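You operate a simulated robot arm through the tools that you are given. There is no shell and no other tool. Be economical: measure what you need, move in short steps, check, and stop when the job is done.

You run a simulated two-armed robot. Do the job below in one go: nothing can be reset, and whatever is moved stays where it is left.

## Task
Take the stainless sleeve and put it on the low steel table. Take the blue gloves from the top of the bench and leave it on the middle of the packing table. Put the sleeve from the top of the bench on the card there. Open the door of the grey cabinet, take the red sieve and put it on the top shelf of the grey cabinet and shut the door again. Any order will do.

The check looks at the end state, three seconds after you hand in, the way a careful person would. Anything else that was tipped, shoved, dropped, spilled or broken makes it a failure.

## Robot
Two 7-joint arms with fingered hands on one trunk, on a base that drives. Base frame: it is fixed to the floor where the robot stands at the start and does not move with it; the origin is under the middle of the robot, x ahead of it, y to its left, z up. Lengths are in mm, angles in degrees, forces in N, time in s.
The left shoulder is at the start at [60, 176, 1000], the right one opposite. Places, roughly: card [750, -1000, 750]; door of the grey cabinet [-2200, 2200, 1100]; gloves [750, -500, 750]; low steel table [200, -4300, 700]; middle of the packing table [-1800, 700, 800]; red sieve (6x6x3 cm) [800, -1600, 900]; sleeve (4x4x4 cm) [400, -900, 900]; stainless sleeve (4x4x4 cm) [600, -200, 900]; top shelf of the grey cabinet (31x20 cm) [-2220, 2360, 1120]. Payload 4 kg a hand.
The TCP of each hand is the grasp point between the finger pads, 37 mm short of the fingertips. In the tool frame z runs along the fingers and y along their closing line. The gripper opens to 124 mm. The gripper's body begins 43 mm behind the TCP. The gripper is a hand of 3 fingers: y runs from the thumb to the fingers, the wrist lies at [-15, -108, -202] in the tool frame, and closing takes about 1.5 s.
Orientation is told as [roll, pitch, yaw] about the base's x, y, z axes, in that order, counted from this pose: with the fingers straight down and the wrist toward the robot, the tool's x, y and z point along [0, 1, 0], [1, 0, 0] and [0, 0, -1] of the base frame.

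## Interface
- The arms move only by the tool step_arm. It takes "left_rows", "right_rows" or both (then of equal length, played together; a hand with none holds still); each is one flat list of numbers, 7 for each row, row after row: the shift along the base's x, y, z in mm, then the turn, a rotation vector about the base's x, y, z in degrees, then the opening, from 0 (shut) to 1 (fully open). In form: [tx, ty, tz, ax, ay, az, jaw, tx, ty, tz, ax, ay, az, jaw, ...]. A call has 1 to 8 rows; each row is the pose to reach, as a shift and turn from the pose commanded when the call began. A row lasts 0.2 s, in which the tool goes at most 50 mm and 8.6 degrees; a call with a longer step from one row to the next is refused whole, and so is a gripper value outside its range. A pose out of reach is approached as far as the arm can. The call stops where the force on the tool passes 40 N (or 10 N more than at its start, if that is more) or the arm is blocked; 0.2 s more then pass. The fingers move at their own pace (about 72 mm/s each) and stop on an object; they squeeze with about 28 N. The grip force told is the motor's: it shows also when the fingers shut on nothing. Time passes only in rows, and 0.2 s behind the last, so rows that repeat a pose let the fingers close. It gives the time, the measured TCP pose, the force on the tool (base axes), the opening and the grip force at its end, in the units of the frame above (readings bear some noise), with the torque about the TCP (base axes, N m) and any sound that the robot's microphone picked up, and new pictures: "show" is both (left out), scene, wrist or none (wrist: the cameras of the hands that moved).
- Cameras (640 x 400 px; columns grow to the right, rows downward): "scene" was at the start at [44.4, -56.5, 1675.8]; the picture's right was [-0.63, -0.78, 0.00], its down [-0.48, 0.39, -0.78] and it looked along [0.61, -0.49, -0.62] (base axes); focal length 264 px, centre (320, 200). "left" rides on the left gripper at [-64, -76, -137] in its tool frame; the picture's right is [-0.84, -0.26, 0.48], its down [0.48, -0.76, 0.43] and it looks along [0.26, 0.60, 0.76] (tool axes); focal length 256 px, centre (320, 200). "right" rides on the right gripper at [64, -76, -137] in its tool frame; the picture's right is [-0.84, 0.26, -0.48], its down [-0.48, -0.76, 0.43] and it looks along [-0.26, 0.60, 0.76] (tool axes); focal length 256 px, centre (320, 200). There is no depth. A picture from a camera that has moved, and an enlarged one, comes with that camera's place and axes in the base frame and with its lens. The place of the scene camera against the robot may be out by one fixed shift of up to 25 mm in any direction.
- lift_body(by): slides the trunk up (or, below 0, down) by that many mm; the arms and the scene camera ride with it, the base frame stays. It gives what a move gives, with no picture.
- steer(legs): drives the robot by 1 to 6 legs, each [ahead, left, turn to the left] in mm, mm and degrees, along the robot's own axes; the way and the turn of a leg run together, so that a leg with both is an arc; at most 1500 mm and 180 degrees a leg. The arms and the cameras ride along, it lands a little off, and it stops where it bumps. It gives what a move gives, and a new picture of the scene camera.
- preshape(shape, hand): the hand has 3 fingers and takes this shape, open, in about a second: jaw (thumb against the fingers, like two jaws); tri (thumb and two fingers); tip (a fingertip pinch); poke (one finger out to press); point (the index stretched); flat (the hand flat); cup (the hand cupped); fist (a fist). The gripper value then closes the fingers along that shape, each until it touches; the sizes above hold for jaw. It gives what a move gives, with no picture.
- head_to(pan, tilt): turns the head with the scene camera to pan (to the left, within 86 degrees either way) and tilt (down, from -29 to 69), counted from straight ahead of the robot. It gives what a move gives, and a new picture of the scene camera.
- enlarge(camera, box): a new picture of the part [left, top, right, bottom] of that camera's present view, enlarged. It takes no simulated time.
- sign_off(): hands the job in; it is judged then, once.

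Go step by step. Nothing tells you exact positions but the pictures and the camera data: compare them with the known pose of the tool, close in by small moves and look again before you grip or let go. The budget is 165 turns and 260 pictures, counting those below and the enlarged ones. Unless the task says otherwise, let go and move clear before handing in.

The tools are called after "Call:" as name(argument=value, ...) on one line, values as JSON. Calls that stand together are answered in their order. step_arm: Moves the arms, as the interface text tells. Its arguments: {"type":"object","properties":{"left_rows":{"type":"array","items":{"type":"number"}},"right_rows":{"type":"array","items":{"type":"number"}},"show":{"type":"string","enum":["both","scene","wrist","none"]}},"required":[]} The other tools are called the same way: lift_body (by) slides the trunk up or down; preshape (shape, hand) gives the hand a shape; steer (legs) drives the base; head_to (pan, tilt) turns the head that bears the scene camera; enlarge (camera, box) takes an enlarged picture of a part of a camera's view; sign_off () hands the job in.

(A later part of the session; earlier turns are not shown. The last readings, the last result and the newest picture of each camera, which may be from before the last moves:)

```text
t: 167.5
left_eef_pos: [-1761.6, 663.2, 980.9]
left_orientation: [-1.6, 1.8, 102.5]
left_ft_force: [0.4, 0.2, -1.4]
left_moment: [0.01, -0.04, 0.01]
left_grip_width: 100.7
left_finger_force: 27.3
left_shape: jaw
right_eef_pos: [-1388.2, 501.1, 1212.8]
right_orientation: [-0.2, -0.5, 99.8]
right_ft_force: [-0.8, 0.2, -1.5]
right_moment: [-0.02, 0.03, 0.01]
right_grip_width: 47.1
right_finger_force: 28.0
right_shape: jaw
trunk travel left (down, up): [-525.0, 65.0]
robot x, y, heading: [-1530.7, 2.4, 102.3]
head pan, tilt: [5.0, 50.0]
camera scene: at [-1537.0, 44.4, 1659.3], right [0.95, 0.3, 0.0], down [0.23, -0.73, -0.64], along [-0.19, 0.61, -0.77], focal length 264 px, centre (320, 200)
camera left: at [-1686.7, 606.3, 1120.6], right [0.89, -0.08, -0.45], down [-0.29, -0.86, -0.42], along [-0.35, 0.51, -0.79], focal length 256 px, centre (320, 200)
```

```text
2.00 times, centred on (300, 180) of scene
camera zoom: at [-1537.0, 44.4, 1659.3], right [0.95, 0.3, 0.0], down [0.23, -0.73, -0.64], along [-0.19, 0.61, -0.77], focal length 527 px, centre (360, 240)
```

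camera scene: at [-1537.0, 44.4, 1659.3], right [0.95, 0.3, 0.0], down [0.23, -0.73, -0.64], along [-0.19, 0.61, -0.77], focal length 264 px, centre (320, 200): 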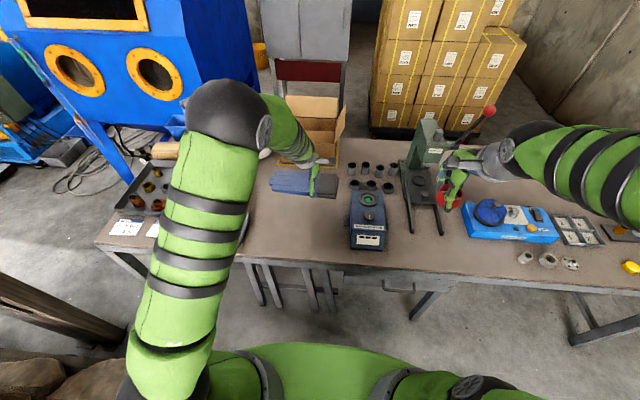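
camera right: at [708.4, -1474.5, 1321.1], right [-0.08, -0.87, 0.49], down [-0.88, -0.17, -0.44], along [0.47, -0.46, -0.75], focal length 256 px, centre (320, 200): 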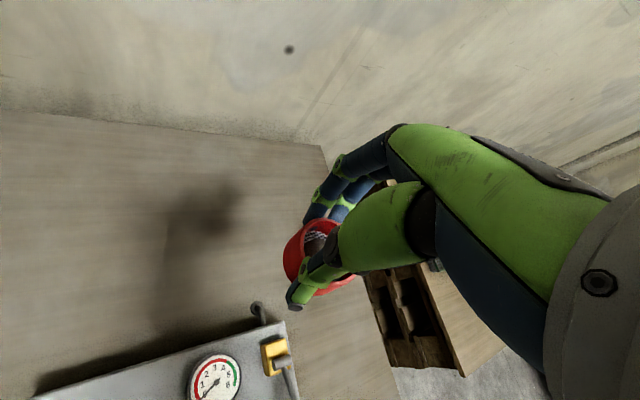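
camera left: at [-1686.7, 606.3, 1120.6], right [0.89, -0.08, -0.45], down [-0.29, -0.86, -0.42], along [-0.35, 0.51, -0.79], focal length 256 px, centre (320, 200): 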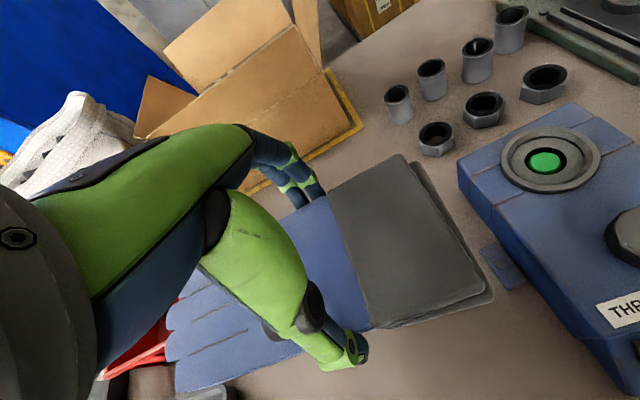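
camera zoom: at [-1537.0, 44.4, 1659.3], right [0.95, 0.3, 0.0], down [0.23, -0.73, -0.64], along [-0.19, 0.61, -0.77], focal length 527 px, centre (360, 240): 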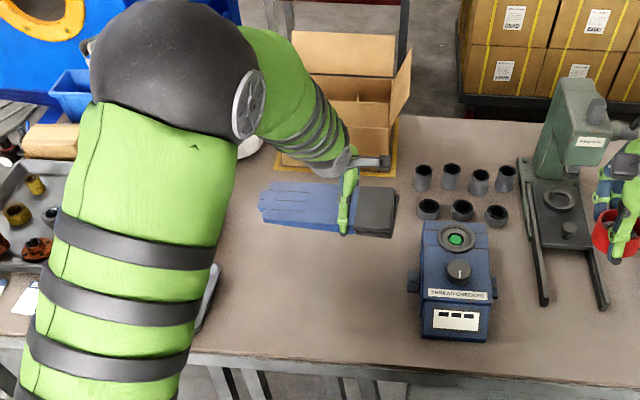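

The landing area is clear on all sides. I'll shift 15 mm left and lower close to the surface.

Call:
step_arm(left_rows=[-8, -1, -40, 0, 0, 0, 0.55, -15, -3, -85, 0, 0, 0, 0.55, -15, -3, -118, 0, 0, 0, 0.55, -15, -3, -118, 0, 0, 0, 0.55])

Call:
enlarge(camera="scene", box=[140, 80, 460, 280])

```text
t: 168.5
left_eef_pos: [-1777.3, 658.0, 863.3]
left_orientation: [-1.5, 1.9, 102.3]
left_ft_force: [0.2, 0.7, -1.0]
left_moment: [-0.01, -0.04, -0.02]
left_grip_width: 101.2
left_finger_force: 28.4
left_shape: jaw
right_eef_pos: [-1386.6, 500.0, 1212.5]
right_orientation: [0.0, -0.6, 99.7]
right_ft_force: [1.4, 0.5, -0.8]
right_moment: [-0.02, 0.03, 0.02]
right_grip_width: 46.8
right_finger_force: 27.9
right_shape: jaw
trunk travel left (down, up): [-525.0, 65.0]
robot x, y, heading: [-1529.2, 4.6, 102.4]
head pan, tilt: [5.0, 50.0]
camera scene: at [-1537.1, 43.6, 1659.2], right [0.95, 0.3, 0.0], down [0.23, -0.73, -0.64], along [-0.19, 0.61, -0.77], focal length 264 px, centre (320, 200)
camera left: at [-1702.9, 601.9, 1002.8], right [0.89, -0.08, -0.45], down [-0.29, -0.86, -0.42], along [-0.35, 0.51, -0.79], focal length 256 px, centre (320, 200)
```

scene: 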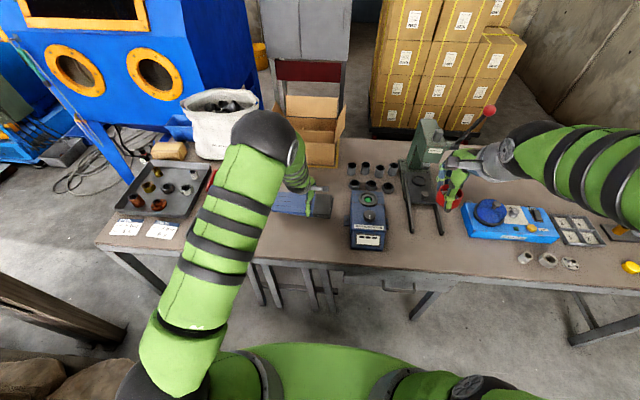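
left: 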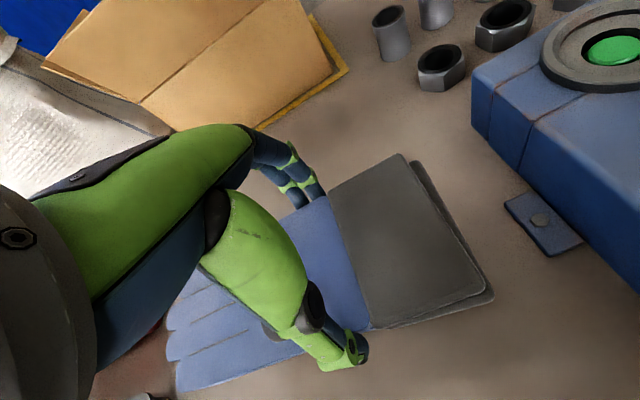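

```text
2.00 times, centred on (300, 180) of scene
camera zoom: at [-1537.1, 43.6, 1659.2], right [0.95, 0.3, 0.0], down [0.23, -0.73, -0.64], along [-0.19, 0.61, -0.77], focal length 527 px, centre (360, 240)
```

zoom: 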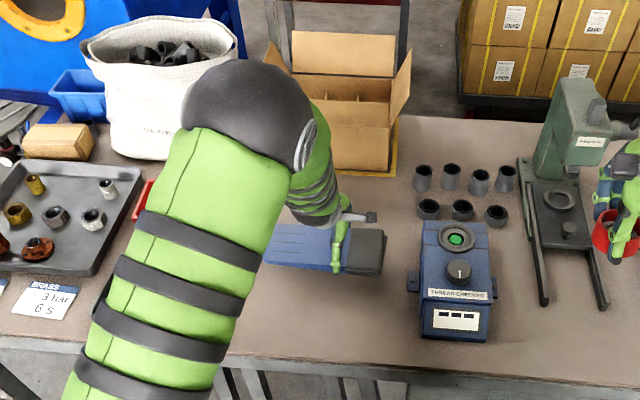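

Still above the surface. Lowering in small steps until contact.

Call:
step_arm(left_rows=[0, 0, -5, 0, 0, 0, 0.55, 0, 0, -10, 0, 0, 0, 0.55, 0, 0, -14, 0, 0, 0, 0.55, 0, 0, -14, 0, 0, 0, 0.55], show="wrist")

```text
t: 169.5
left_eef_pos: [-1775.6, 658.6, 848.6]
left_orientation: [-1.6, 2.1, 102.4]
left_ft_force: [-0.6, 0.3, -1.0]
left_moment: [-0.01, -0.07, -0.01]
left_grip_width: 100.8
left_finger_force: 28.4
left_shape: jaw
right_eef_pos: [-1387.3, 499.8, 1212.6]
right_orientation: [-0.1, -0.5, 99.7]
right_ft_force: [0.6, 0.2, -0.8]
right_moment: [0.02, 0.0, 0.04]
right_grip_width: 46.9
right_finger_force: 27.5
right_shape: jaw
trunk travel left (down, up): [-525.0, 65.0]
robot x, y, heading: [-1528.9, 2.9, 102.5]
head pan, tilt: [5.0, 50.0]
camera left: at [-1701.6, 601.9, 989.3], right [0.89, -0.08, -0.45], down [-0.29, -0.86, -0.42], along [-0.35, 0.51, -0.79], focal length 256 px, centre (320, 200)
```

left: 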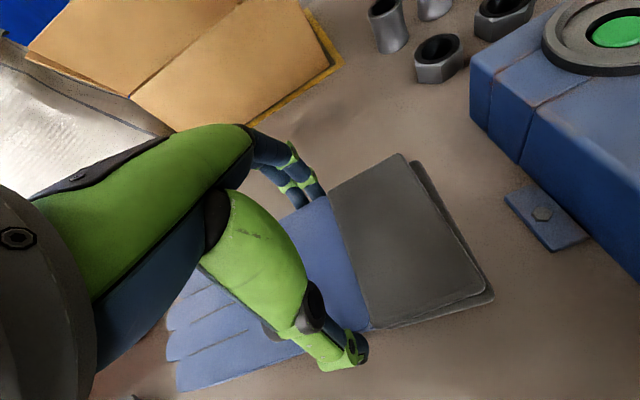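

Call:
step_arm(left_rows=[0, 0, -4, 0, 0, 0, 0.55, 0, 0, -8, 0, 0, 0, 0.55, 0, 0, -8, 0, 0, 0, 0.55], show="none")

```text
t: 170.3
left_eef_pos: [-1778.3, 660.4, 840.8]
left_orientation: [-1.6, 2.0, 102.5]
left_ft_force: [0.0, 0.0, -0.9]
left_moment: [0.01, -0.06, 0.0]
left_grip_width: 101.2
left_finger_force: 27.7
left_shape: jaw
right_eef_pos: [-1387.3, 500.1, 1212.7]
right_orientation: [-0.1, -0.4, 99.7]
right_ft_force: [0.8, 1.0, -0.3]
right_moment: [0.01, 0.02, 0.04]
right_grip_width: 46.9
right_finger_force: 28.7
right_shape: jaw
trunk travel left (down, up): [-525.0, 65.0]
robot x, y, heading: [-1527.5, 2.7, 102.5]
head pan, tilt: [5.0, 50.0]
```

The table must be lower than I assumed, so I continue down.

Call:
step_arm(left_rows=[0, 0, -4, 0, 0, 0, 0.55, 0, 0, -8, 0, 0, 0, 0.55, 0, 0, -12, 0, 0, 0, 0.55, 0, 0, -12, 0, 0, 0, 0.55], show="wrist")

```text
t: 171.3
left_eef_pos: [-1776.5, 658.3, 828.6]
left_orientation: [-1.6, 1.9, 102.5]
left_ft_force: [-0.5, 0.9, -2.0]
left_moment: [-0.03, -0.06, 0.01]
left_grip_width: 100.9
left_finger_force: 27.8
left_shape: jaw
right_eef_pos: [-1386.2, 499.6, 1211.4]
right_orientation: [-0.2, -0.6, 99.7]
right_ft_force: [0.5, -0.6, -0.7]
right_moment: [-0.05, -0.01, -0.03]
right_grip_width: 46.6
right_finger_force: 27.8
right_shape: jaw
trunk travel left (down, up): [-525.0, 65.0]
robot x, y, heading: [-1530.2, 5.7, 102.5]
head pan, tilt: [5.0, 50.0]
camera left: at [-1701.8, 602.3, 968.0], right [0.89, -0.08, -0.45], down [-0.29, -0.86, -0.42], along [-0.35, 0.51, -0.79], focal length 256 px, centre (320, 200)
```

left: 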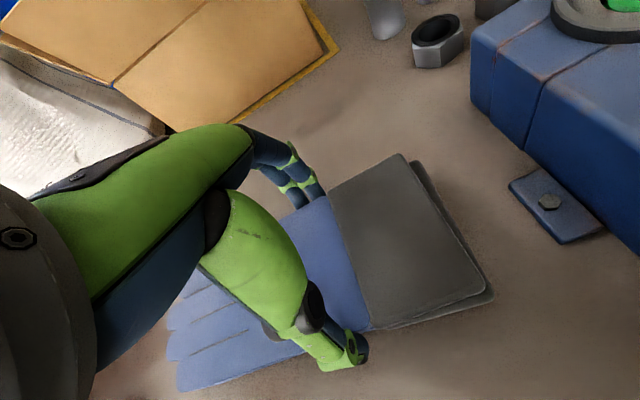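

Parallax suggests the table top is near z≈755. Continuing down carefully.

Call:
step_arm(left_rows=[0, 0, -6, 0, 0, 0, 0.55, 0, 0, -12, 0, 0, 0, 0.55, 0, 0, -18, 0, 0, 0, 0.55, 0, 0, -18, 0, 0, 0, 0.55], show="none")

Call:
step_arm(left_rows=[0, 0, -3, 0, 0, 0, 0.55, 0, 0, -6, 0, 0, 0, 0.55, 0, 0, -6, 0, 0, 0, 0.55], show="wrist")

```text
t: 172.3
left_eef_pos: [-1775.1, 659.0, 810.5]
left_orientation: [-1.5, 2.0, 102.4]
left_ft_force: [0.2, 0.1, -1.1]
left_moment: [0.01, -0.07, -0.01]
left_grip_width: 101.1
left_finger_force: 28.0
left_shape: jaw
right_eef_pos: [-1386.3, 499.8, 1212.4]
right_orientation: [-0.2, -0.5, 99.7]
right_ft_force: [-0.7, -0.4, -2.0]
right_moment: [-0.04, -0.04, -0.03]
right_grip_width: 46.7
right_finger_force: 28.6
right_shape: jaw
trunk travel left (down, up): [-525.0, 65.0]
robot x, y, heading: [-1523.3, -1.0, 102.4]
head pan, tilt: [5.0, 50.0]
```

```text
t: 173.1
left_eef_pos: [-1777.2, 658.8, 805.1]
left_orientation: [-1.8, 1.9, 102.5]
left_ft_force: [-0.4, 1.1, -1.4]
left_moment: [0.01, -0.03, 0.0]
left_grip_width: 100.8
left_finger_force: 28.2
left_shape: jaw
right_eef_pos: [-1387.0, 500.1, 1212.4]
right_orientation: [-0.1, -0.5, 99.7]
right_ft_force: [0.3, 1.0, -1.6]
right_moment: [-0.03, -0.01, -0.03]
right_grip_width: 46.6
right_finger_force: 28.2
right_shape: jaw
trunk travel left (down, up): [-525.0, 65.0]
robot x, y, heading: [-1527.8, -0.8, 102.6]
head pan, tilt: [5.0, 50.0]
camera left: at [-1701.1, 602.7, 945.1], right [0.89, -0.08, -0.45], down [-0.29, -0.86, -0.42], along [-0.35, 0.51, -0.79], focal length 256 px, centre (320, 200)
```

left: 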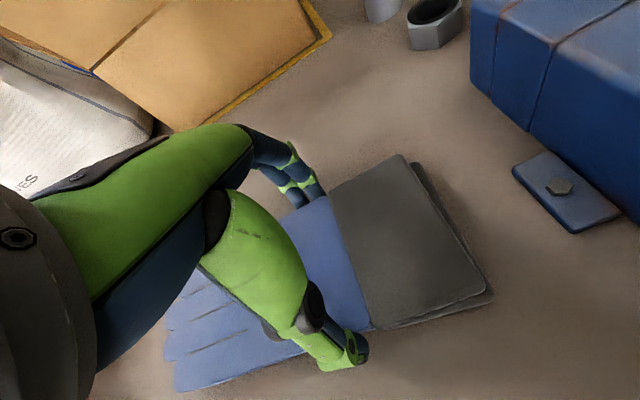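

Almost there. A few more millimetres.

Call:
step_arm(left_rows=[0, 0, -3, 0, 0, 0, 0.55, 0, 0, -5, 0, 0, 0, 0.55, 0, 0, -5, 0, 0, 0, 0.55], show="none")

Call:
step_arm(left_rows=[0, 0, -3, 0, 0, 0, 0.55, 0, 0, -4, 0, 0, 0, 0.55, 0, 0, -4, 0, 0, 0, 0.55], show="none")

```text
t: 173.9
left_eef_pos: [-1775.8, 660.7, 800.8]
left_orientation: [-1.7, 1.7, 102.4]
left_ft_force: [0.4, -1.6, 19.5]
left_moment: [0.12, -0.05, 0.01]
left_grip_width: 99.9
left_finger_force: 28.0
left_shape: jaw
right_eef_pos: [-1386.8, 498.9, 1212.2]
right_orientation: [-0.1, -0.5, 99.7]
right_ft_force: [-0.7, -0.5, -1.1]
right_moment: [-0.02, -0.01, -0.05]
right_grip_width: 46.9
right_finger_force: 28.0
right_shape: jaw
trunk travel left (down, up): [-525.0, 65.0]
robot x, y, heading: [-1527.8, 1.2, 102.4]
head pan, tilt: [5.0, 50.0]
```

```text
t: 174.5
left_eef_pos: [-1776.2, 661.6, 801.4]
left_orientation: [-1.8, 1.2, 102.3]
left_ft_force: [0.9, -9.4, 22.5]
left_moment: [-0.22, -0.05, 0.02]
left_grip_width: 98.1
left_finger_force: 28.2
left_shape: jaw
right_eef_pos: [-1386.0, 497.8, 1212.2]
right_orientation: [-0.2, -0.6, 99.8]
right_ft_force: [-0.2, 1.0, -1.1]
right_moment: [-0.01, 0.04, 0.02]
right_grip_width: 46.7
right_finger_force: 28.1
right_shape: jaw
trunk travel left (down, up): [-525.0, 65.0]
robot x, y, heading: [-1532.5, -1.0, 102.6]
head pan, tilt: [5.0, 50.0]
stopped in row 3 (left hand): the force on the tool passed its limit (the readings are from after the stop); the commanded pose is now the measured one
```

Contact at about z 801. I'll release and lift away slowly.

Call:
step_arm(left_rows=[0, 0, 1, 0, 0, 0, 0.7, 0, 0, 1, 0, 0, 0, 0.85, 0, 0, 1, 0, 0, 0, 1, 0, 0, 2, 0, 0, 0, 1, 0, 0, 15, 0, 0, 0, 1, 0, 0, 45, 0, 0, 0, 1, 0, 0, 90, 0, 0, 0, 1, 0, 0, 135, 0, 0, 0, 1])

Call:
enlarge(camera="left", box=[100, 100, 540, 375])

```text
t: 176.3
left_eef_pos: [-1774.9, 661.1, 932.0]
left_orientation: [-1.7, 1.7, 102.5]
left_ft_force: [-0.1, -1.1, -0.4]
left_moment: [0.01, 0.01, -0.02]
left_grip_width: 124.0
left_finger_force: 0.1
left_shape: jaw
right_eef_pos: [-1387.2, 499.4, 1212.1]
right_orientation: [-0.1, -0.6, 99.7]
right_ft_force: [0.8, 0.4, -0.4]
right_moment: [-0.02, 0.0, 0.0]
right_grip_width: 46.5
right_finger_force: 28.1
right_shape: jaw
trunk travel left (down, up): [-525.0, 65.0]
robot x, y, heading: [-1527.1, 2.8, 102.3]
head pan, tilt: [5.0, 50.0]
camera scene: at [-1536.9, 43.2, 1659.1], right [0.95, 0.3, 0.0], down [0.23, -0.73, -0.64], along [-0.19, 0.61, -0.77], focal length 264 px, centre (320, 200)
camera left: at [-1700.2, 603.2, 1072.7], right [0.89, -0.08, -0.45], down [-0.29, -0.86, -0.43], along [-0.35, 0.51, -0.78], focal length 256 px, centre (320, 200)
```

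scene: 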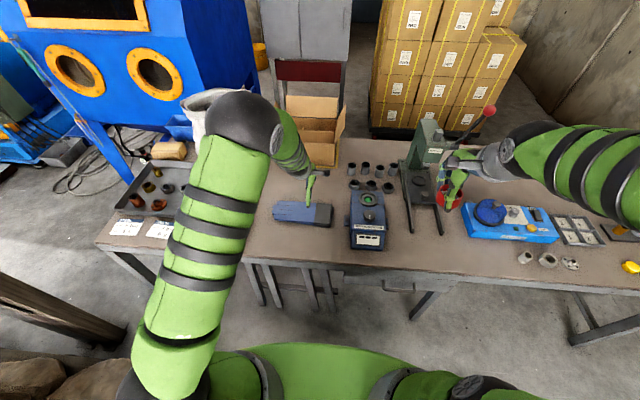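
left: 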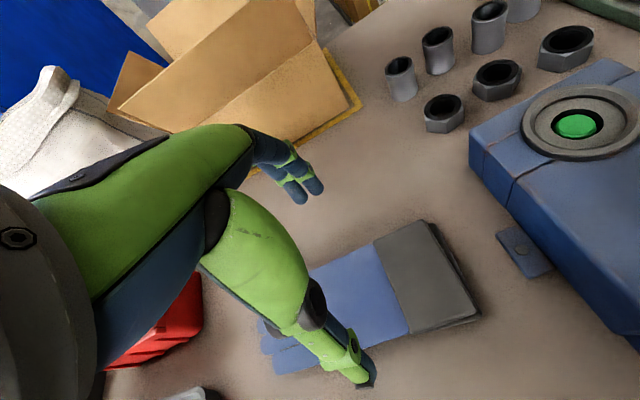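

```text
1.45 times, centred on (320, 238) of left
camera zoom: at [-1700.2, 603.2, 1072.7], right [0.89, -0.08, -0.45], down [-0.29, -0.86, -0.43], along [-0.35, 0.51, -0.78], focal length 372 px, centre (320, 146)
```

zoom: 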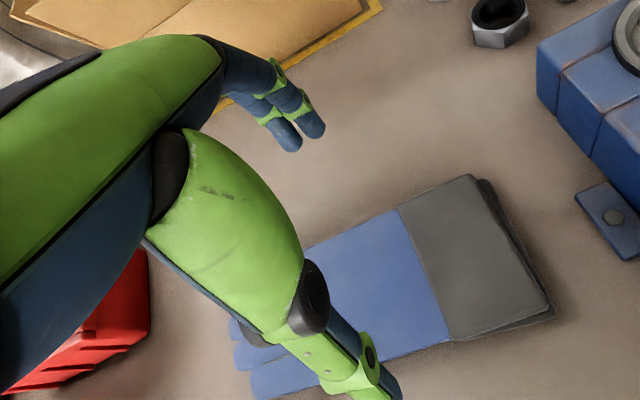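

The gloves lie flat in the middle of the packing table. I'll lift the hand away, back off, and look toward the cabinet beyond the table.

Call:
step_arm(left_rows=[0, 0, 45, 0, 0, 0, 1, 5, -20, 90, 0, 0, 0, 1, 10, -45, 130, 0, 0, 0, 1, 18, -85, 155, 0, 0, 0, 1, 27, -125, 180, 0, 0, 0, 1, 35, -165, 205, 0, 0, 0, 1, 44, -205, 230, 0, 0, 0, 1], show="none")

Call:
steer(legs=[[-350, 0, 0]])

Call:
head_to(pan=5, tilt=15)

Call:
head_to(pan=-60, tilt=20)

Call:
head_to(pan=55, tilt=20)

```text
t: 177.9
left_eef_pos: [-1730.6, 453.4, 1163.6]
left_orientation: [-1.7, 1.6, 102.6]
left_ft_force: [0.4, -0.4, -0.2]
left_moment: [0.03, 0.02, 0.02]
left_grip_width: 123.4
left_finger_force: 0.0
left_shape: jaw
right_eef_pos: [-1386.1, 498.6, 1212.2]
right_orientation: [-0.1, -0.6, 99.7]
right_ft_force: [-0.4, -0.1, -0.7]
right_moment: [0.0, 0.0, 0.0]
right_grip_width: 46.8
right_finger_force: 27.7
right_shape: jaw
trunk travel left (down, up): [-525.0, 65.0]
robot x, y, heading: [-1529.4, 1.0, 102.4]
head pan, tilt: [5.0, 50.0]
```

```text
t: 180.2
left_eef_pos: [-1656.7, 117.3, 1163.0]
left_orientation: [-1.8, 1.6, 102.5]
left_ft_force: [0.6, -0.2, 1.0]
left_moment: [0.01, 0.0, 0.0]
left_grip_width: 123.9
left_finger_force: 0.1
left_shape: jaw
right_eef_pos: [-1312.7, 161.2, 1212.2]
right_orientation: [-0.2, -0.7, 99.8]
right_ft_force: [-0.2, -0.3, -1.4]
right_moment: [-0.03, 0.03, 0.0]
right_grip_width: 46.9
right_finger_force: 28.0
right_shape: jaw
trunk travel left (down, up): [-525.0, 65.0]
robot x, y, heading: [-1450.1, -334.9, 102.5]
head pan, tilt: [5.0, 50.0]
camera scene: at [-1462.6, -295.5, 1659.3], right [0.95, 0.3, 0.0], down [0.23, -0.73, -0.64], along [-0.19, 0.61, -0.77], focal length 264 px, centre (320, 200)
```

scene: 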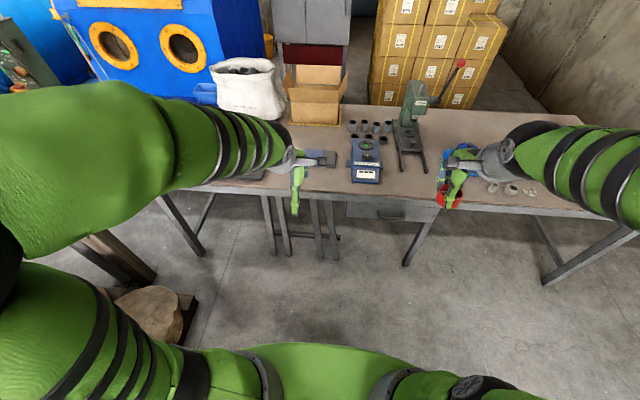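

```text
t: 181.2
left_eef_pos: [-1656.1, 117.5, 1163.4]
left_orientation: [-1.7, 1.6, 102.5]
left_ft_force: [-0.1, 0.4, -0.2]
left_moment: [-0.01, 0.02, 0.01]
left_grip_width: 123.6
left_finger_force: 0.1
left_shape: jaw
right_eef_pos: [-1312.3, 161.7, 1211.0]
right_orientation: [-0.1, -0.5, 99.8]
right_ft_force: [0.0, -0.5, -1.0]
right_moment: [0.0, 0.0, 0.0]
right_grip_width: 46.7
right_finger_force: 28.5
right_shape: jaw
trunk travel left (down, up): [-525.0, 65.0]
robot x, y, heading: [-1455.2, -337.2, 102.5]
head pan, tilt: [5.0, 15.0]
camera scene: at [-1467.8, -278.5, 1712.9], right [0.95, 0.3, 0.0], down [0.08, -0.25, -0.97], along [-0.29, 0.92, -0.26], focal length 264 px, centre (320, 200)
```

scene: 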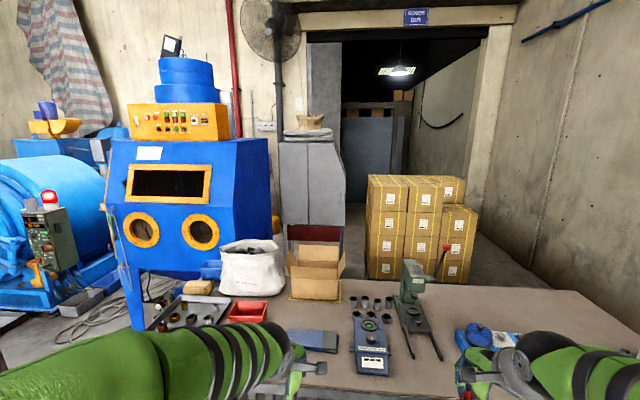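

```text
t: 182.6
left_eef_pos: [-1656.7, 118.2, 1163.3]
left_orientation: [-1.7, 1.6, 102.4]
left_ft_force: [0.2, -0.4, -0.6]
left_moment: [-0.01, 0.01, 0.0]
left_grip_width: 123.6
left_finger_force: 0.1
left_shape: jaw
right_eef_pos: [-1312.3, 162.4, 1212.6]
right_orientation: [0.0, -0.4, 99.7]
right_ft_force: [-0.4, 0.2, -1.0]
right_moment: [-0.04, 0.0, 0.0]
right_grip_width: 46.6
right_finger_force: 28.0
right_shape: jaw
trunk travel left (down, up): [-525.0, 65.0]
robot x, y, heading: [-1452.6, -335.3, 102.6]
head pan, tilt: [-60.0, 20.0]
camera scene: at [-1371.1, -304.9, 1704.8], right [0.67, -0.74, 0.0], down [-0.25, -0.23, -0.94], along [0.69, 0.63, -0.34], focal length 264 px, centre (320, 200)
```

scene: 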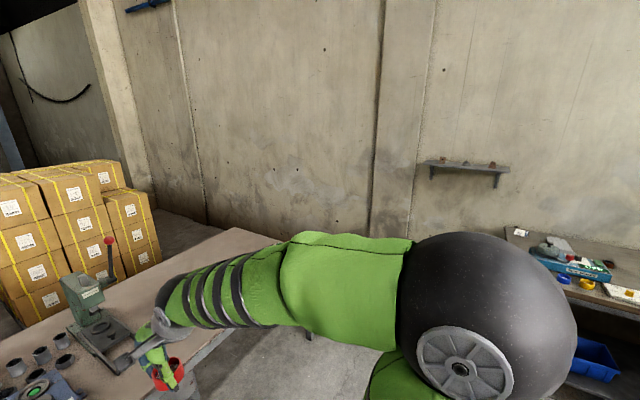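

```text
t: 184.5
left_eef_pos: [-1655.7, 117.1, 1163.8]
left_orientation: [-1.7, 1.6, 102.4]
left_ft_force: [-0.1, 0.7, 0.4]
left_moment: [0.04, 0.0, 0.01]
left_grip_width: 123.7
left_finger_force: 0.0
left_shape: jaw
right_eef_pos: [-1312.4, 161.2, 1212.8]
right_orientation: [-0.1, -0.5, 99.7]
right_ft_force: [-0.6, -0.2, -0.6]
right_moment: [-0.02, -0.01, -0.03]
right_grip_width: 46.7
right_finger_force: 28.3
right_shape: jaw
trunk travel left (down, up): [-525.0, 65.0]
robot x, y, heading: [-1450.5, -335.1, 102.5]
head pan, tilt: [55.0, 20.0]
camera scene: at [-1525.8, -331.9, 1704.8], right [0.38, 0.92, 0.0], down [0.32, -0.13, -0.94], along [-0.87, 0.36, -0.34], focal length 264 px, centre (320, 200)
```

scene: 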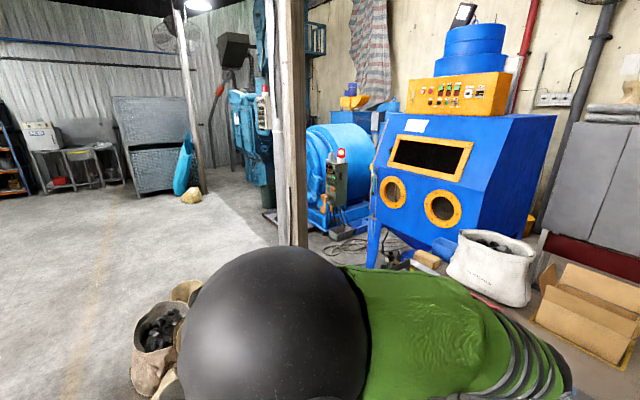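

The grey cabinet stands behind the packing table, left of the carton stack. The way round is past the table's right end, so I'll drive there in stages, checking the gap.

Call:
steer(legs=[[150, -1400, 0], [0, -370, 0]])

Call:
head_to(pan=0, tilt=25)

```text
t: 193.4
left_eef_pos: [46.9, 631.6, 1163.4]
left_orientation: [-1.6, 1.7, 101.3]
left_ft_force: [-1.1, -0.1, 0.9]
left_moment: [-0.02, 0.04, 0.0]
left_grip_width: 123.5
left_finger_force: 0.1
left_shape: jaw
right_eef_pos: [392.0, 669.6, 1212.5]
right_orientation: [-0.1, -0.5, 98.6]
right_ft_force: [-0.6, 1.0, -1.1]
right_moment: [0.0, 0.04, 0.01]
right_grip_width: 46.8
right_finger_force: 28.2
right_shape: jaw
trunk travel left (down, up): [-525.0, 65.0]
robot x, y, heading: [236.6, 174.8, 100.9]
head pan, tilt: [55.0, 20.0]
camera scene: at [168.2, 179.7, 1704.9], right [0.4, 0.92, 0.0], down [0.31, -0.14, -0.94], along [-0.86, 0.38, -0.34], focal length 264 px, centre (320, 200)
```

scene: 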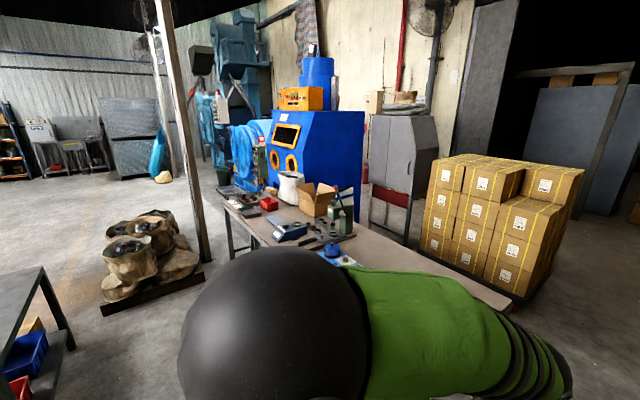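

```text
t: 194.7
left_eef_pos: [46.0, 631.3, 1161.8]
left_orientation: [-1.7, 1.6, 101.3]
left_ft_force: [-0.7, -0.9, 1.1]
left_moment: [0.03, -0.01, -0.02]
left_grip_width: 123.6
left_finger_force: 0.1
left_shape: jaw
right_eef_pos: [389.7, 669.3, 1212.0]
right_orientation: [-0.1, -0.5, 98.6]
right_ft_force: [-0.1, 0.0, -0.9]
right_moment: [-0.03, -0.01, 0.0]
right_grip_width: 46.7
right_finger_force: 28.3
right_shape: jaw
trunk travel left (down, up): [-525.0, 65.0]
robot x, y, heading: [239.8, 173.3, 101.1]
head pan, tilt: [0.0, 25.0]
camera scene: at [234.3, 232.3, 1696.7], right [0.98, 0.2, 0.0], down [0.08, -0.41, -0.91], along [-0.18, 0.89, -0.42], focal length 264 px, centre (320, 200)
```

scene: 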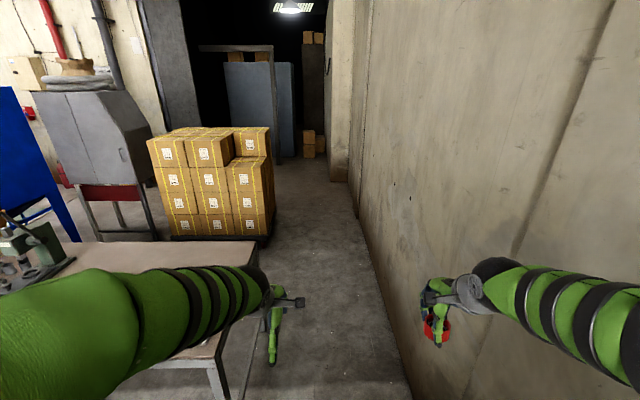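

The gap looks wide enough: the wall is about 580 mm to my right and the table end about 380 mm to my left. I'll drive through, then turn left behind the table.

Call:
steer(legs=[[950, 0, 1.2], [950, 0, 0]])

Call:
head_to(pan=60, tilt=25)

```text
t: 204.3
left_eef_pos: [-373.5, 2509.9, 1163.0]
left_orientation: [-1.6, 1.7, 102.7]
left_ft_force: [-0.4, 0.6, -0.1]
left_moment: [-0.03, -0.03, 0.01]
left_grip_width: 123.6
left_finger_force: 0.0
left_shape: jaw
right_eef_pos: [-29.9, 2554.0, 1212.7]
right_orientation: [0.0, -0.5, 100.0]
right_ft_force: [-0.1, 1.0, -1.0]
right_moment: [-0.03, 0.0, -0.05]
right_grip_width: 46.6
right_finger_force: 27.9
right_shape: jaw
trunk travel left (down, up): [-525.0, 65.0]
robot x, y, heading: [-168.5, 2056.8, 102.5]
head pan, tilt: [0.0, 25.0]
camera scene: at [-175.3, 2114.3, 1696.7], right [0.98, 0.22, 0.0], down [0.09, -0.41, -0.91], along [-0.2, 0.88, -0.42], focal length 264 px, centre (320, 200)
```

scene: 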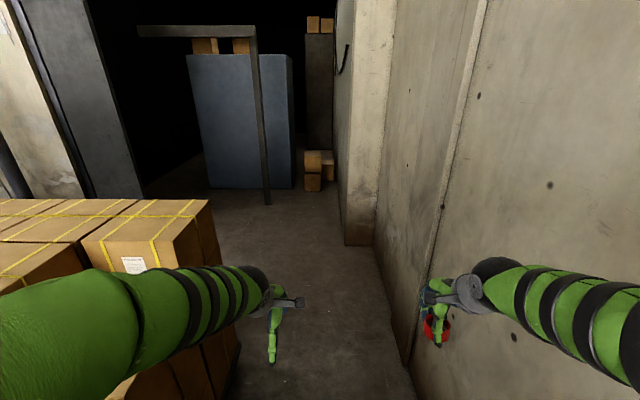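

```text
t: 205.6
left_eef_pos: [-373.2, 2509.2, 1162.1]
left_orientation: [-1.8, 1.7, 102.7]
left_ft_force: [-0.5, 0.2, 0.3]
left_moment: [0.01, -0.02, -0.04]
left_grip_width: 123.7
left_finger_force: 0.1
left_shape: jaw
right_eef_pos: [-29.0, 2553.8, 1212.0]
right_orientation: [0.0, -0.5, 100.0]
right_ft_force: [-0.3, 0.3, -1.6]
right_moment: [0.02, -0.01, 0.02]
right_grip_width: 46.9
right_finger_force: 27.9
right_shape: jaw
trunk travel left (down, up): [-525.0, 65.0]
robot x, y, heading: [-170.4, 2057.6, 102.5]
head pan, tilt: [60.0, 25.0]
camera scene: at [-242.9, 2051.5, 1696.7], right [0.3, 0.95, 0.0], down [0.4, -0.13, -0.91], along [-0.86, 0.27, -0.42], focal length 264 px, centre (320, 200)
```

scene: 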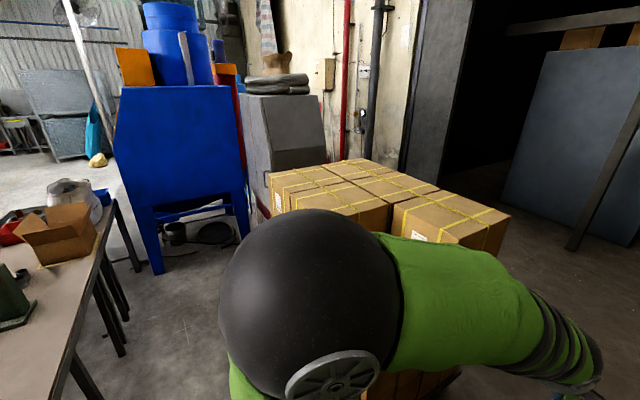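

I'm behind the table level with the corridor between the table and the cartons. I'll turn left and drive along it.

Call:
steer(legs=[[0, 0, 90]])

Call:
head_to(pan=-10, tilt=25)

```text
t: 209.8
left_eef_pos: [-621.6, 1847.4, 1163.0]
left_orientation: [-1.7, 1.6, -166.8]
left_ft_force: [0.0, 0.6, 1.2]
left_moment: [-0.01, -0.01, 0.0]
left_grip_width: 123.9
left_finger_force: 0.2
left_shape: jaw
right_eef_pos: [-669.2, 2187.7, 1211.6]
right_orientation: [-0.1, -0.5, -169.5]
right_ft_force: [0.1, -0.2, -2.2]
right_moment: [-0.01, 0.0, -0.05]
right_grip_width: 46.1
right_finger_force: 27.4
right_shape: jaw
trunk travel left (down, up): [-525.0, 65.0]
robot x, y, heading: [-170.7, 2053.3, -166.5]
head pan, tilt: [60.0, 25.0]
camera scene: at [-159.2, 1971.5, 1696.7], right [-0.96, 0.29, 0.0], down [0.12, 0.4, -0.91], along [-0.26, -0.87, -0.42], focal length 264 px, centre (320, 200)
```

scene: 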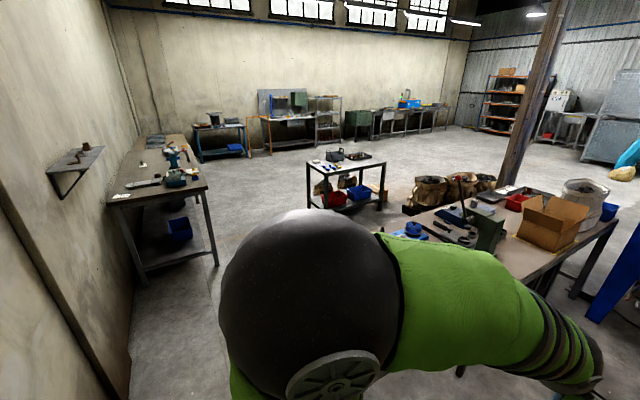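

```text
t: 211.2
left_eef_pos: [-621.1, 1847.4, 1163.6]
left_orientation: [-1.7, 1.7, -166.8]
left_ft_force: [-0.4, -0.5, 0.5]
left_moment: [-0.01, -0.01, -0.01]
left_grip_width: 123.6
left_finger_force: 0.1
left_shape: jaw
right_eef_pos: [-668.8, 2189.5, 1211.9]
right_orientation: [-0.1, -0.4, -169.4]
right_ft_force: [-1.1, 0.1, -1.7]
right_moment: [-0.01, -0.04, -0.03]
right_grip_width: 46.4
right_finger_force: 28.2
right_shape: jaw
trunk travel left (down, up): [-525.0, 65.0]
robot x, y, heading: [-167.3, 2055.0, -166.8]
head pan, tilt: [-10.0, 25.0]
camera scene: at [-224.5, 2054.7, 1696.7], right [-0.06, 1.0, 0.0], down [0.42, 0.02, -0.91], along [-0.9, -0.05, -0.42], focal length 264 px, centre (320, 200)
```

scene: 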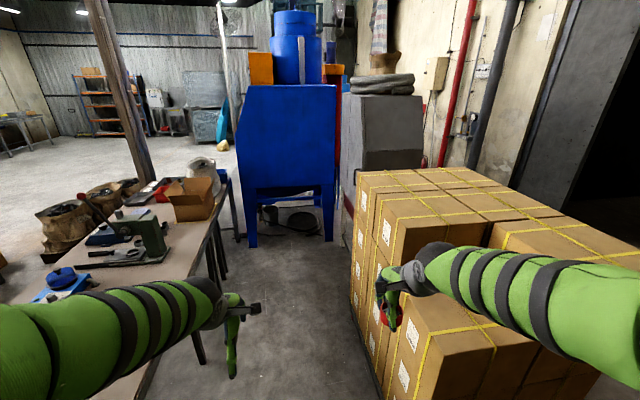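

The corridor is centred. I'll drive along it to the cabinet.

Call:
steer(legs=[[1000, 0, -0.9], [550, 90, 0]])

Call:
head_to(pan=-75, tilt=25)

```text
t: 219.2
left_eef_pos: [-2127.7, 1443.5, 1163.1]
left_orientation: [-1.6, 1.6, -168.5]
left_ft_force: [-0.2, -0.6, 0.1]
left_moment: [0.01, -0.02, -0.03]
left_grip_width: 123.9
left_finger_force: 0.1
left_shape: jaw
right_eef_pos: [-2164.5, 1788.6, 1211.3]
right_orientation: [-0.1, -0.6, -171.1]
right_ft_force: [0.1, -0.6, -1.5]
right_moment: [-0.03, 0.0, 0.01]
right_grip_width: 46.2
right_finger_force: 27.7
right_shape: jaw
trunk travel left (down, up): [-525.0, 65.0]
robot x, y, heading: [-1668.2, 1638.6, -168.5]
head pan, tilt: [-10.0, 25.0]
camera scene: at [-1725.0, 1639.8, 1696.7], right [-0.03, 1.0, 0.0], down [0.42, 0.01, -0.91], along [-0.91, -0.02, -0.42], focal length 264 px, centre (320, 200)
```

scene: 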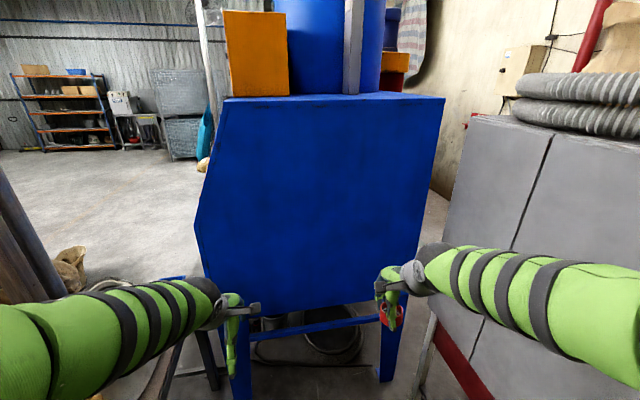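

```text
t: 220.6
left_eef_pos: [-2127.3, 1443.8, 1163.1]
left_orientation: [-1.7, 1.7, -168.5]
left_ft_force: [-0.4, -0.1, 0.3]
left_moment: [-0.01, 0.0, -0.01]
left_grip_width: 123.7
left_finger_force: 0.0
left_shape: jaw
right_eef_pos: [-2164.3, 1787.4, 1211.6]
right_orientation: [-0.1, -0.5, -171.2]
right_ft_force: [-0.2, 0.1, -1.1]
right_moment: [-0.02, -0.02, 0.0]
right_grip_width: 46.2
right_finger_force: 27.8
right_shape: jaw
trunk travel left (down, up): [-525.0, 65.0]
robot x, y, heading: [-1669.0, 1640.8, -168.7]
head pan, tilt: [-75.0, 25.0]
camera scene: at [-1673.1, 1724.9, 1696.7], right [0.9, 0.45, 0.0], down [0.19, -0.38, -0.91], along [-0.4, 0.81, -0.42], focal length 264 px, centre (320, 200)
```

scene: 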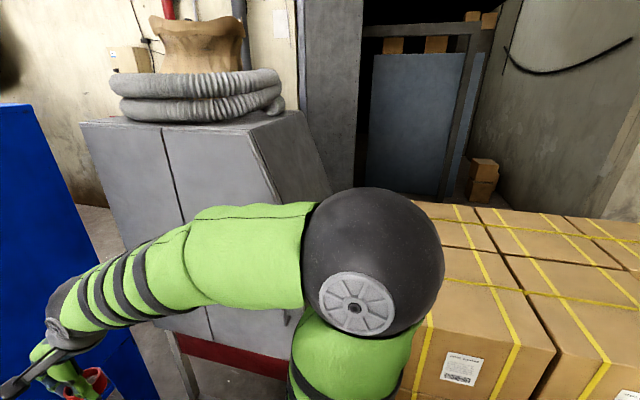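

I'm beside the cabinet. I'll turn right to face it and look at its door.

Call:
steer(legs=[[0, 0, -89]])

Call:
head_to(pan=20, tilt=30)

```text
t: 224.7
left_eef_pos: [-1883.4, 2089.1, 1163.4]
left_orientation: [-1.7, 1.6, 104.0]
left_ft_force: [0.0, 0.8, -0.6]
left_moment: [-0.02, 0.01, 0.0]
left_grip_width: 123.5
left_finger_force: 0.0
left_shape: jaw
right_eef_pos: [-1541.4, 2141.3, 1212.2]
right_orientation: [-0.1, -0.5, 101.4]
right_ft_force: [-0.4, -0.6, -1.1]
right_moment: [-0.02, 0.0, 0.03]
right_grip_width: 45.7
right_finger_force: 28.0
right_shape: jaw
trunk travel left (down, up): [-525.0, 65.0]
robot x, y, heading: [-1670.4, 1636.7, 104.2]
head pan, tilt: [-75.0, 25.0]
camera scene: at [-1573.3, 1652.1, 1696.7], right [0.48, -0.88, 0.0], down [-0.37, -0.2, -0.91], along [0.79, 0.44, -0.42], focal length 264 px, centre (320, 200)
```

scene: 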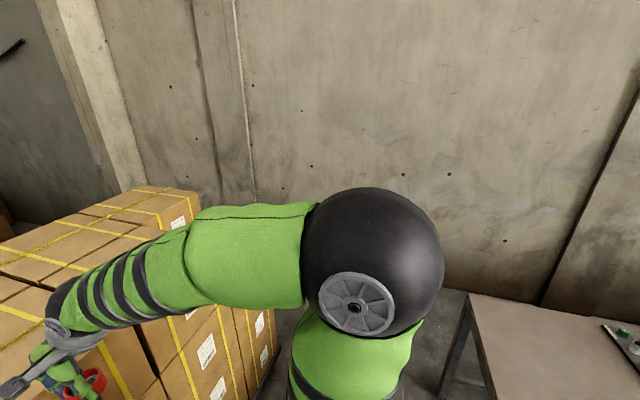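

```text
t: 226.4
left_eef_pos: [-1882.3, 2086.5, 1161.9]
left_orientation: [-1.7, 1.6, 104.0]
left_ft_force: [0.7, 0.4, -0.2]
left_moment: [0.03, -0.01, -0.01]
left_grip_width: 123.5
left_finger_force: 0.1
left_shape: jaw
right_eef_pos: [-1542.0, 2140.5, 1212.1]
right_orientation: [-0.1, -0.5, 101.3]
right_ft_force: [1.0, 0.2, -0.5]
right_moment: [-0.02, 0.03, -0.01]
right_grip_width: 46.0
right_finger_force: 28.1
right_shape: jaw
trunk travel left (down, up): [-525.0, 65.0]
robot x, y, heading: [-1666.2, 1639.2, 104.1]
head pan, tilt: [20.0, 30.0]
camera scene: at [-1704.5, 1682.5, 1688.7], right [0.83, 0.56, 0.0], down [0.28, -0.41, -0.87], along [-0.48, 0.72, -0.5], focal length 264 px, centre (320, 200)
```

scene: 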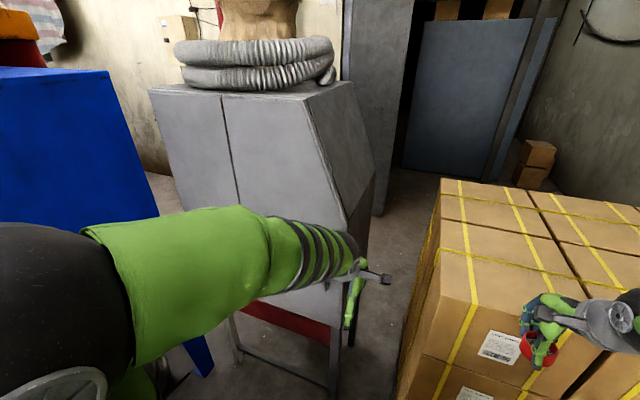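

The left forearm hides the handle. I'll look at it with the left wrist camera and in an enlarged scene view.

Call:
enlarge(camera="left", box=[0, 0, 640, 400])

Call:
enlarge(camera="scene", box=[140, 60, 400, 223])

```text
1.00 times, centred on (320, 200) of left
camera zoom: at [-1806.7, 2031.9, 1302.8], right [0.89, -0.06, -0.45], down [-0.27, -0.86, -0.43], along [-0.37, 0.5, -0.78], focal length 256 px, centre (320, 200)
```

zoom: 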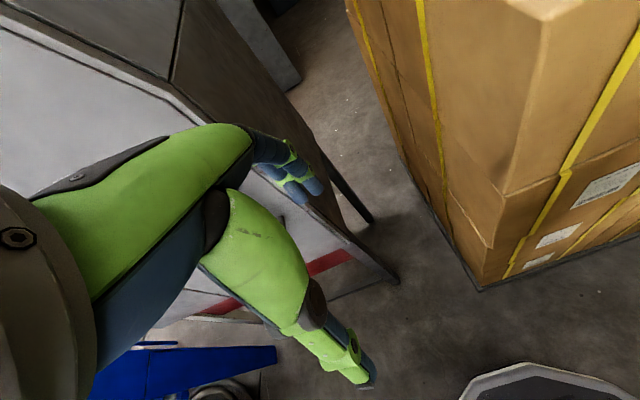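

```text
2.45 times, centred on (270, 142) of scene
camera zoom: at [-1704.5, 1682.5, 1688.7], right [0.83, 0.56, 0.0], down [0.28, -0.41, -0.87], along [-0.48, 0.72, -0.5], focal length 647 px, centre (443, 344)
```

zoom: 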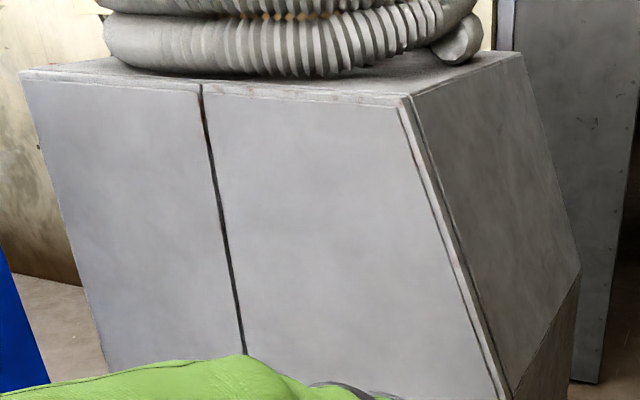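

I'll shift left so the door is straight ahead between the hands.

Call:
steer(legs=[[-40, 330, -1.8]])

Call:
head_to(pan=0, tilt=35)

```text
t: 228.6
left_eef_pos: [-2182.5, 1980.4, 1162.2]
left_orientation: [-1.7, 1.6, 101.8]
left_ft_force: [-0.3, 0.2, -0.7]
left_moment: [0.03, -0.02, -0.01]
left_grip_width: 123.8
left_finger_force: 0.1
left_shape: jaw
right_eef_pos: [-1838.4, 2021.0, 1212.8]
right_orientation: [-0.2, -0.6, 99.1]
right_ft_force: [-0.2, 0.2, -0.5]
right_moment: [0.02, -0.02, -0.01]
right_grip_width: 46.0
right_finger_force: 28.2
right_shape: jaw
trunk travel left (down, up): [-525.0, 65.0]
robot x, y, heading: [-1988.9, 1526.4, 101.8]
head pan, tilt: [20.0, 30.0]
camera scene: at [-2018.6, 1569.9, 1688.7], right [0.85, 0.53, 0.0], down [0.26, -0.42, -0.87], along [-0.46, 0.74, -0.5], focal length 264 px, centre (320, 200)
```

scene: 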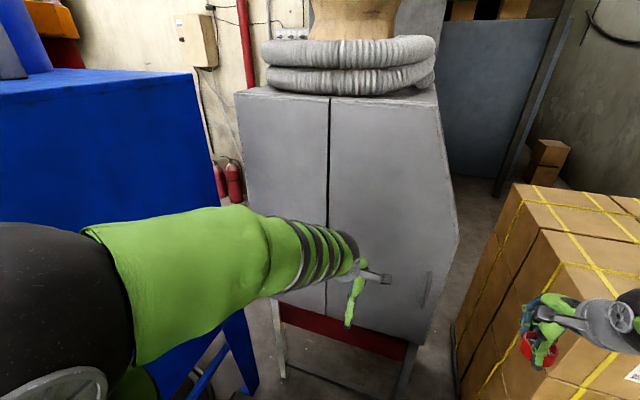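

```text
t: 229.5
left_eef_pos: [-2181.3, 1981.3, 1163.0]
left_orientation: [-1.7, 1.6, 101.8]
left_ft_force: [0.0, 0.3, -0.5]
left_moment: [-0.01, -0.02, -0.01]
left_grip_width: 123.7
left_finger_force: 0.1
left_shape: jaw
right_eef_pos: [-1837.5, 2022.0, 1212.8]
right_orientation: [-0.1, -0.5, 99.2]
right_ft_force: [0.1, -0.3, -1.6]
right_moment: [-0.03, -0.02, -0.01]
right_grip_width: 46.1
right_finger_force: 28.5
right_shape: jaw
trunk travel left (down, up): [-525.0, 65.0]
robot x, y, heading: [-1981.2, 1523.1, 102.0]
head pan, tilt: [0.0, 35.0]
camera scene: at [-1988.0, 1579.6, 1681.0], right [0.98, 0.2, 0.0], down [0.12, -0.56, -0.82], along [-0.17, 0.8, -0.57], focal length 264 px, centre (320, 200)
```

scene: 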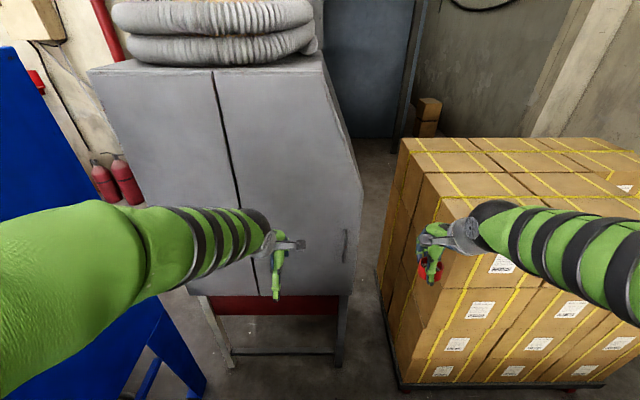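

Now I see it: the right-hand panel is the door, with a vertical handle near its right edge, so it should hinge at the middle seam. I'll enlarge the handle.

Call:
enlarge(camera="scene", box=[200, 50, 400, 175])

Call:
enlarge(camera="scene", box=[240, 180, 400, 280])

Call:
enlarge(camera="left", box=[0, 0, 640, 400])

Call:
enlarge(camera="right", box=[0, 0, 640, 400])

```text
3.20 times, centred on (300, 112) of scene
camera zoom: at [-1988.0, 1579.6, 1681.0], right [0.98, 0.2, 0.0], down [0.12, -0.56, -0.82], along [-0.17, 0.8, -0.57], focal length 843 px, centre (384, 480)
```

zoom: 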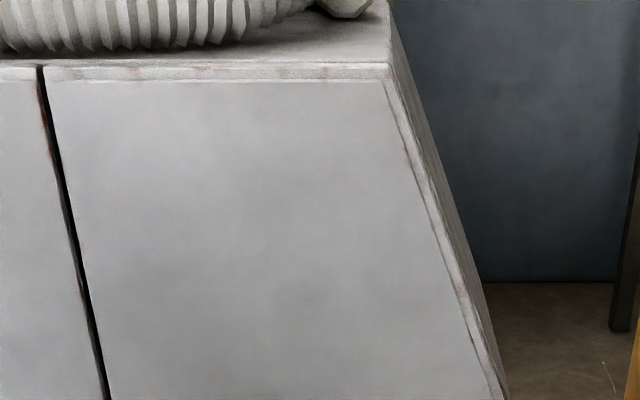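

```text
4.00 times, centred on (320, 230) of scene
camera zoom: at [-1988.0, 1579.6, 1681.0], right [0.98, 0.2, 0.0], down [0.12, -0.56, -0.82], along [-0.17, 0.8, -0.57], focal length 1054 px, centre (320, 80)
```

zoom: 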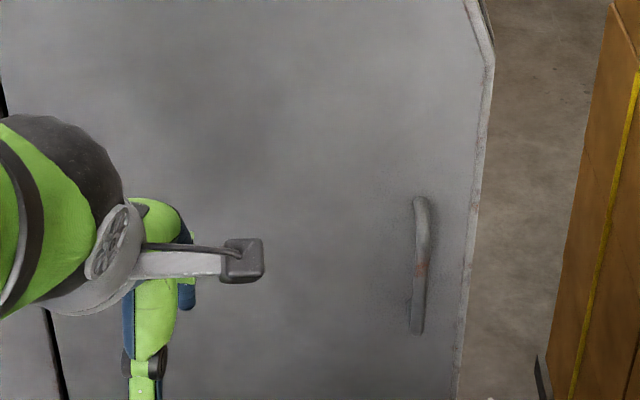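

```text
1.00 times, centred on (320, 200) of left
camera zoom: at [-2106.5, 1923.1, 1302.8], right [0.89, -0.09, -0.45], down [-0.3, -0.85, -0.43], along [-0.35, 0.52, -0.78], focal length 256 px, centre (320, 200)
```

zoom: 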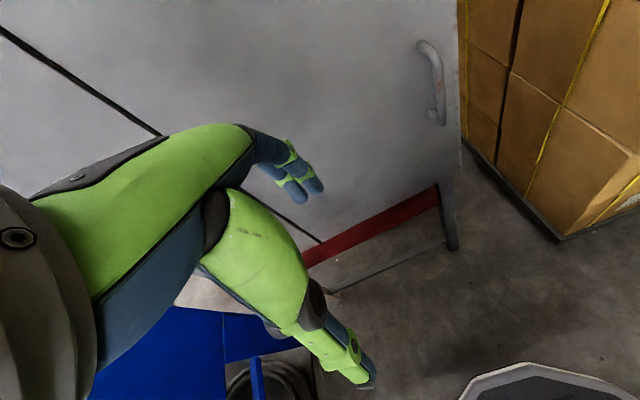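

```text
1.00 times, centred on (320, 200) of right
camera zoom: at [-1887.9, 1935.0, 1348.6], right [0.79, 0.38, 0.49], down [0.6, -0.67, -0.44], along [0.16, 0.64, -0.75], focal length 256 px, centre (320, 200)
```

zoom: 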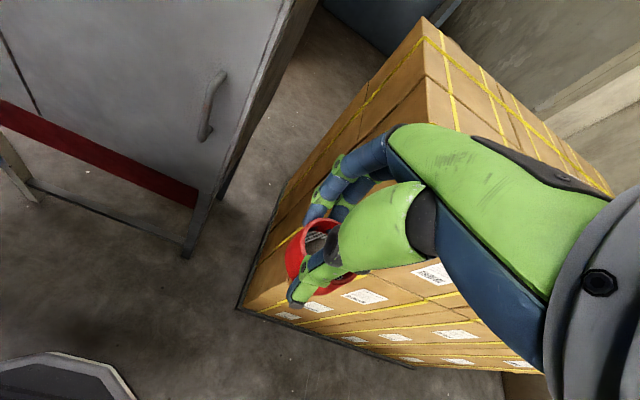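

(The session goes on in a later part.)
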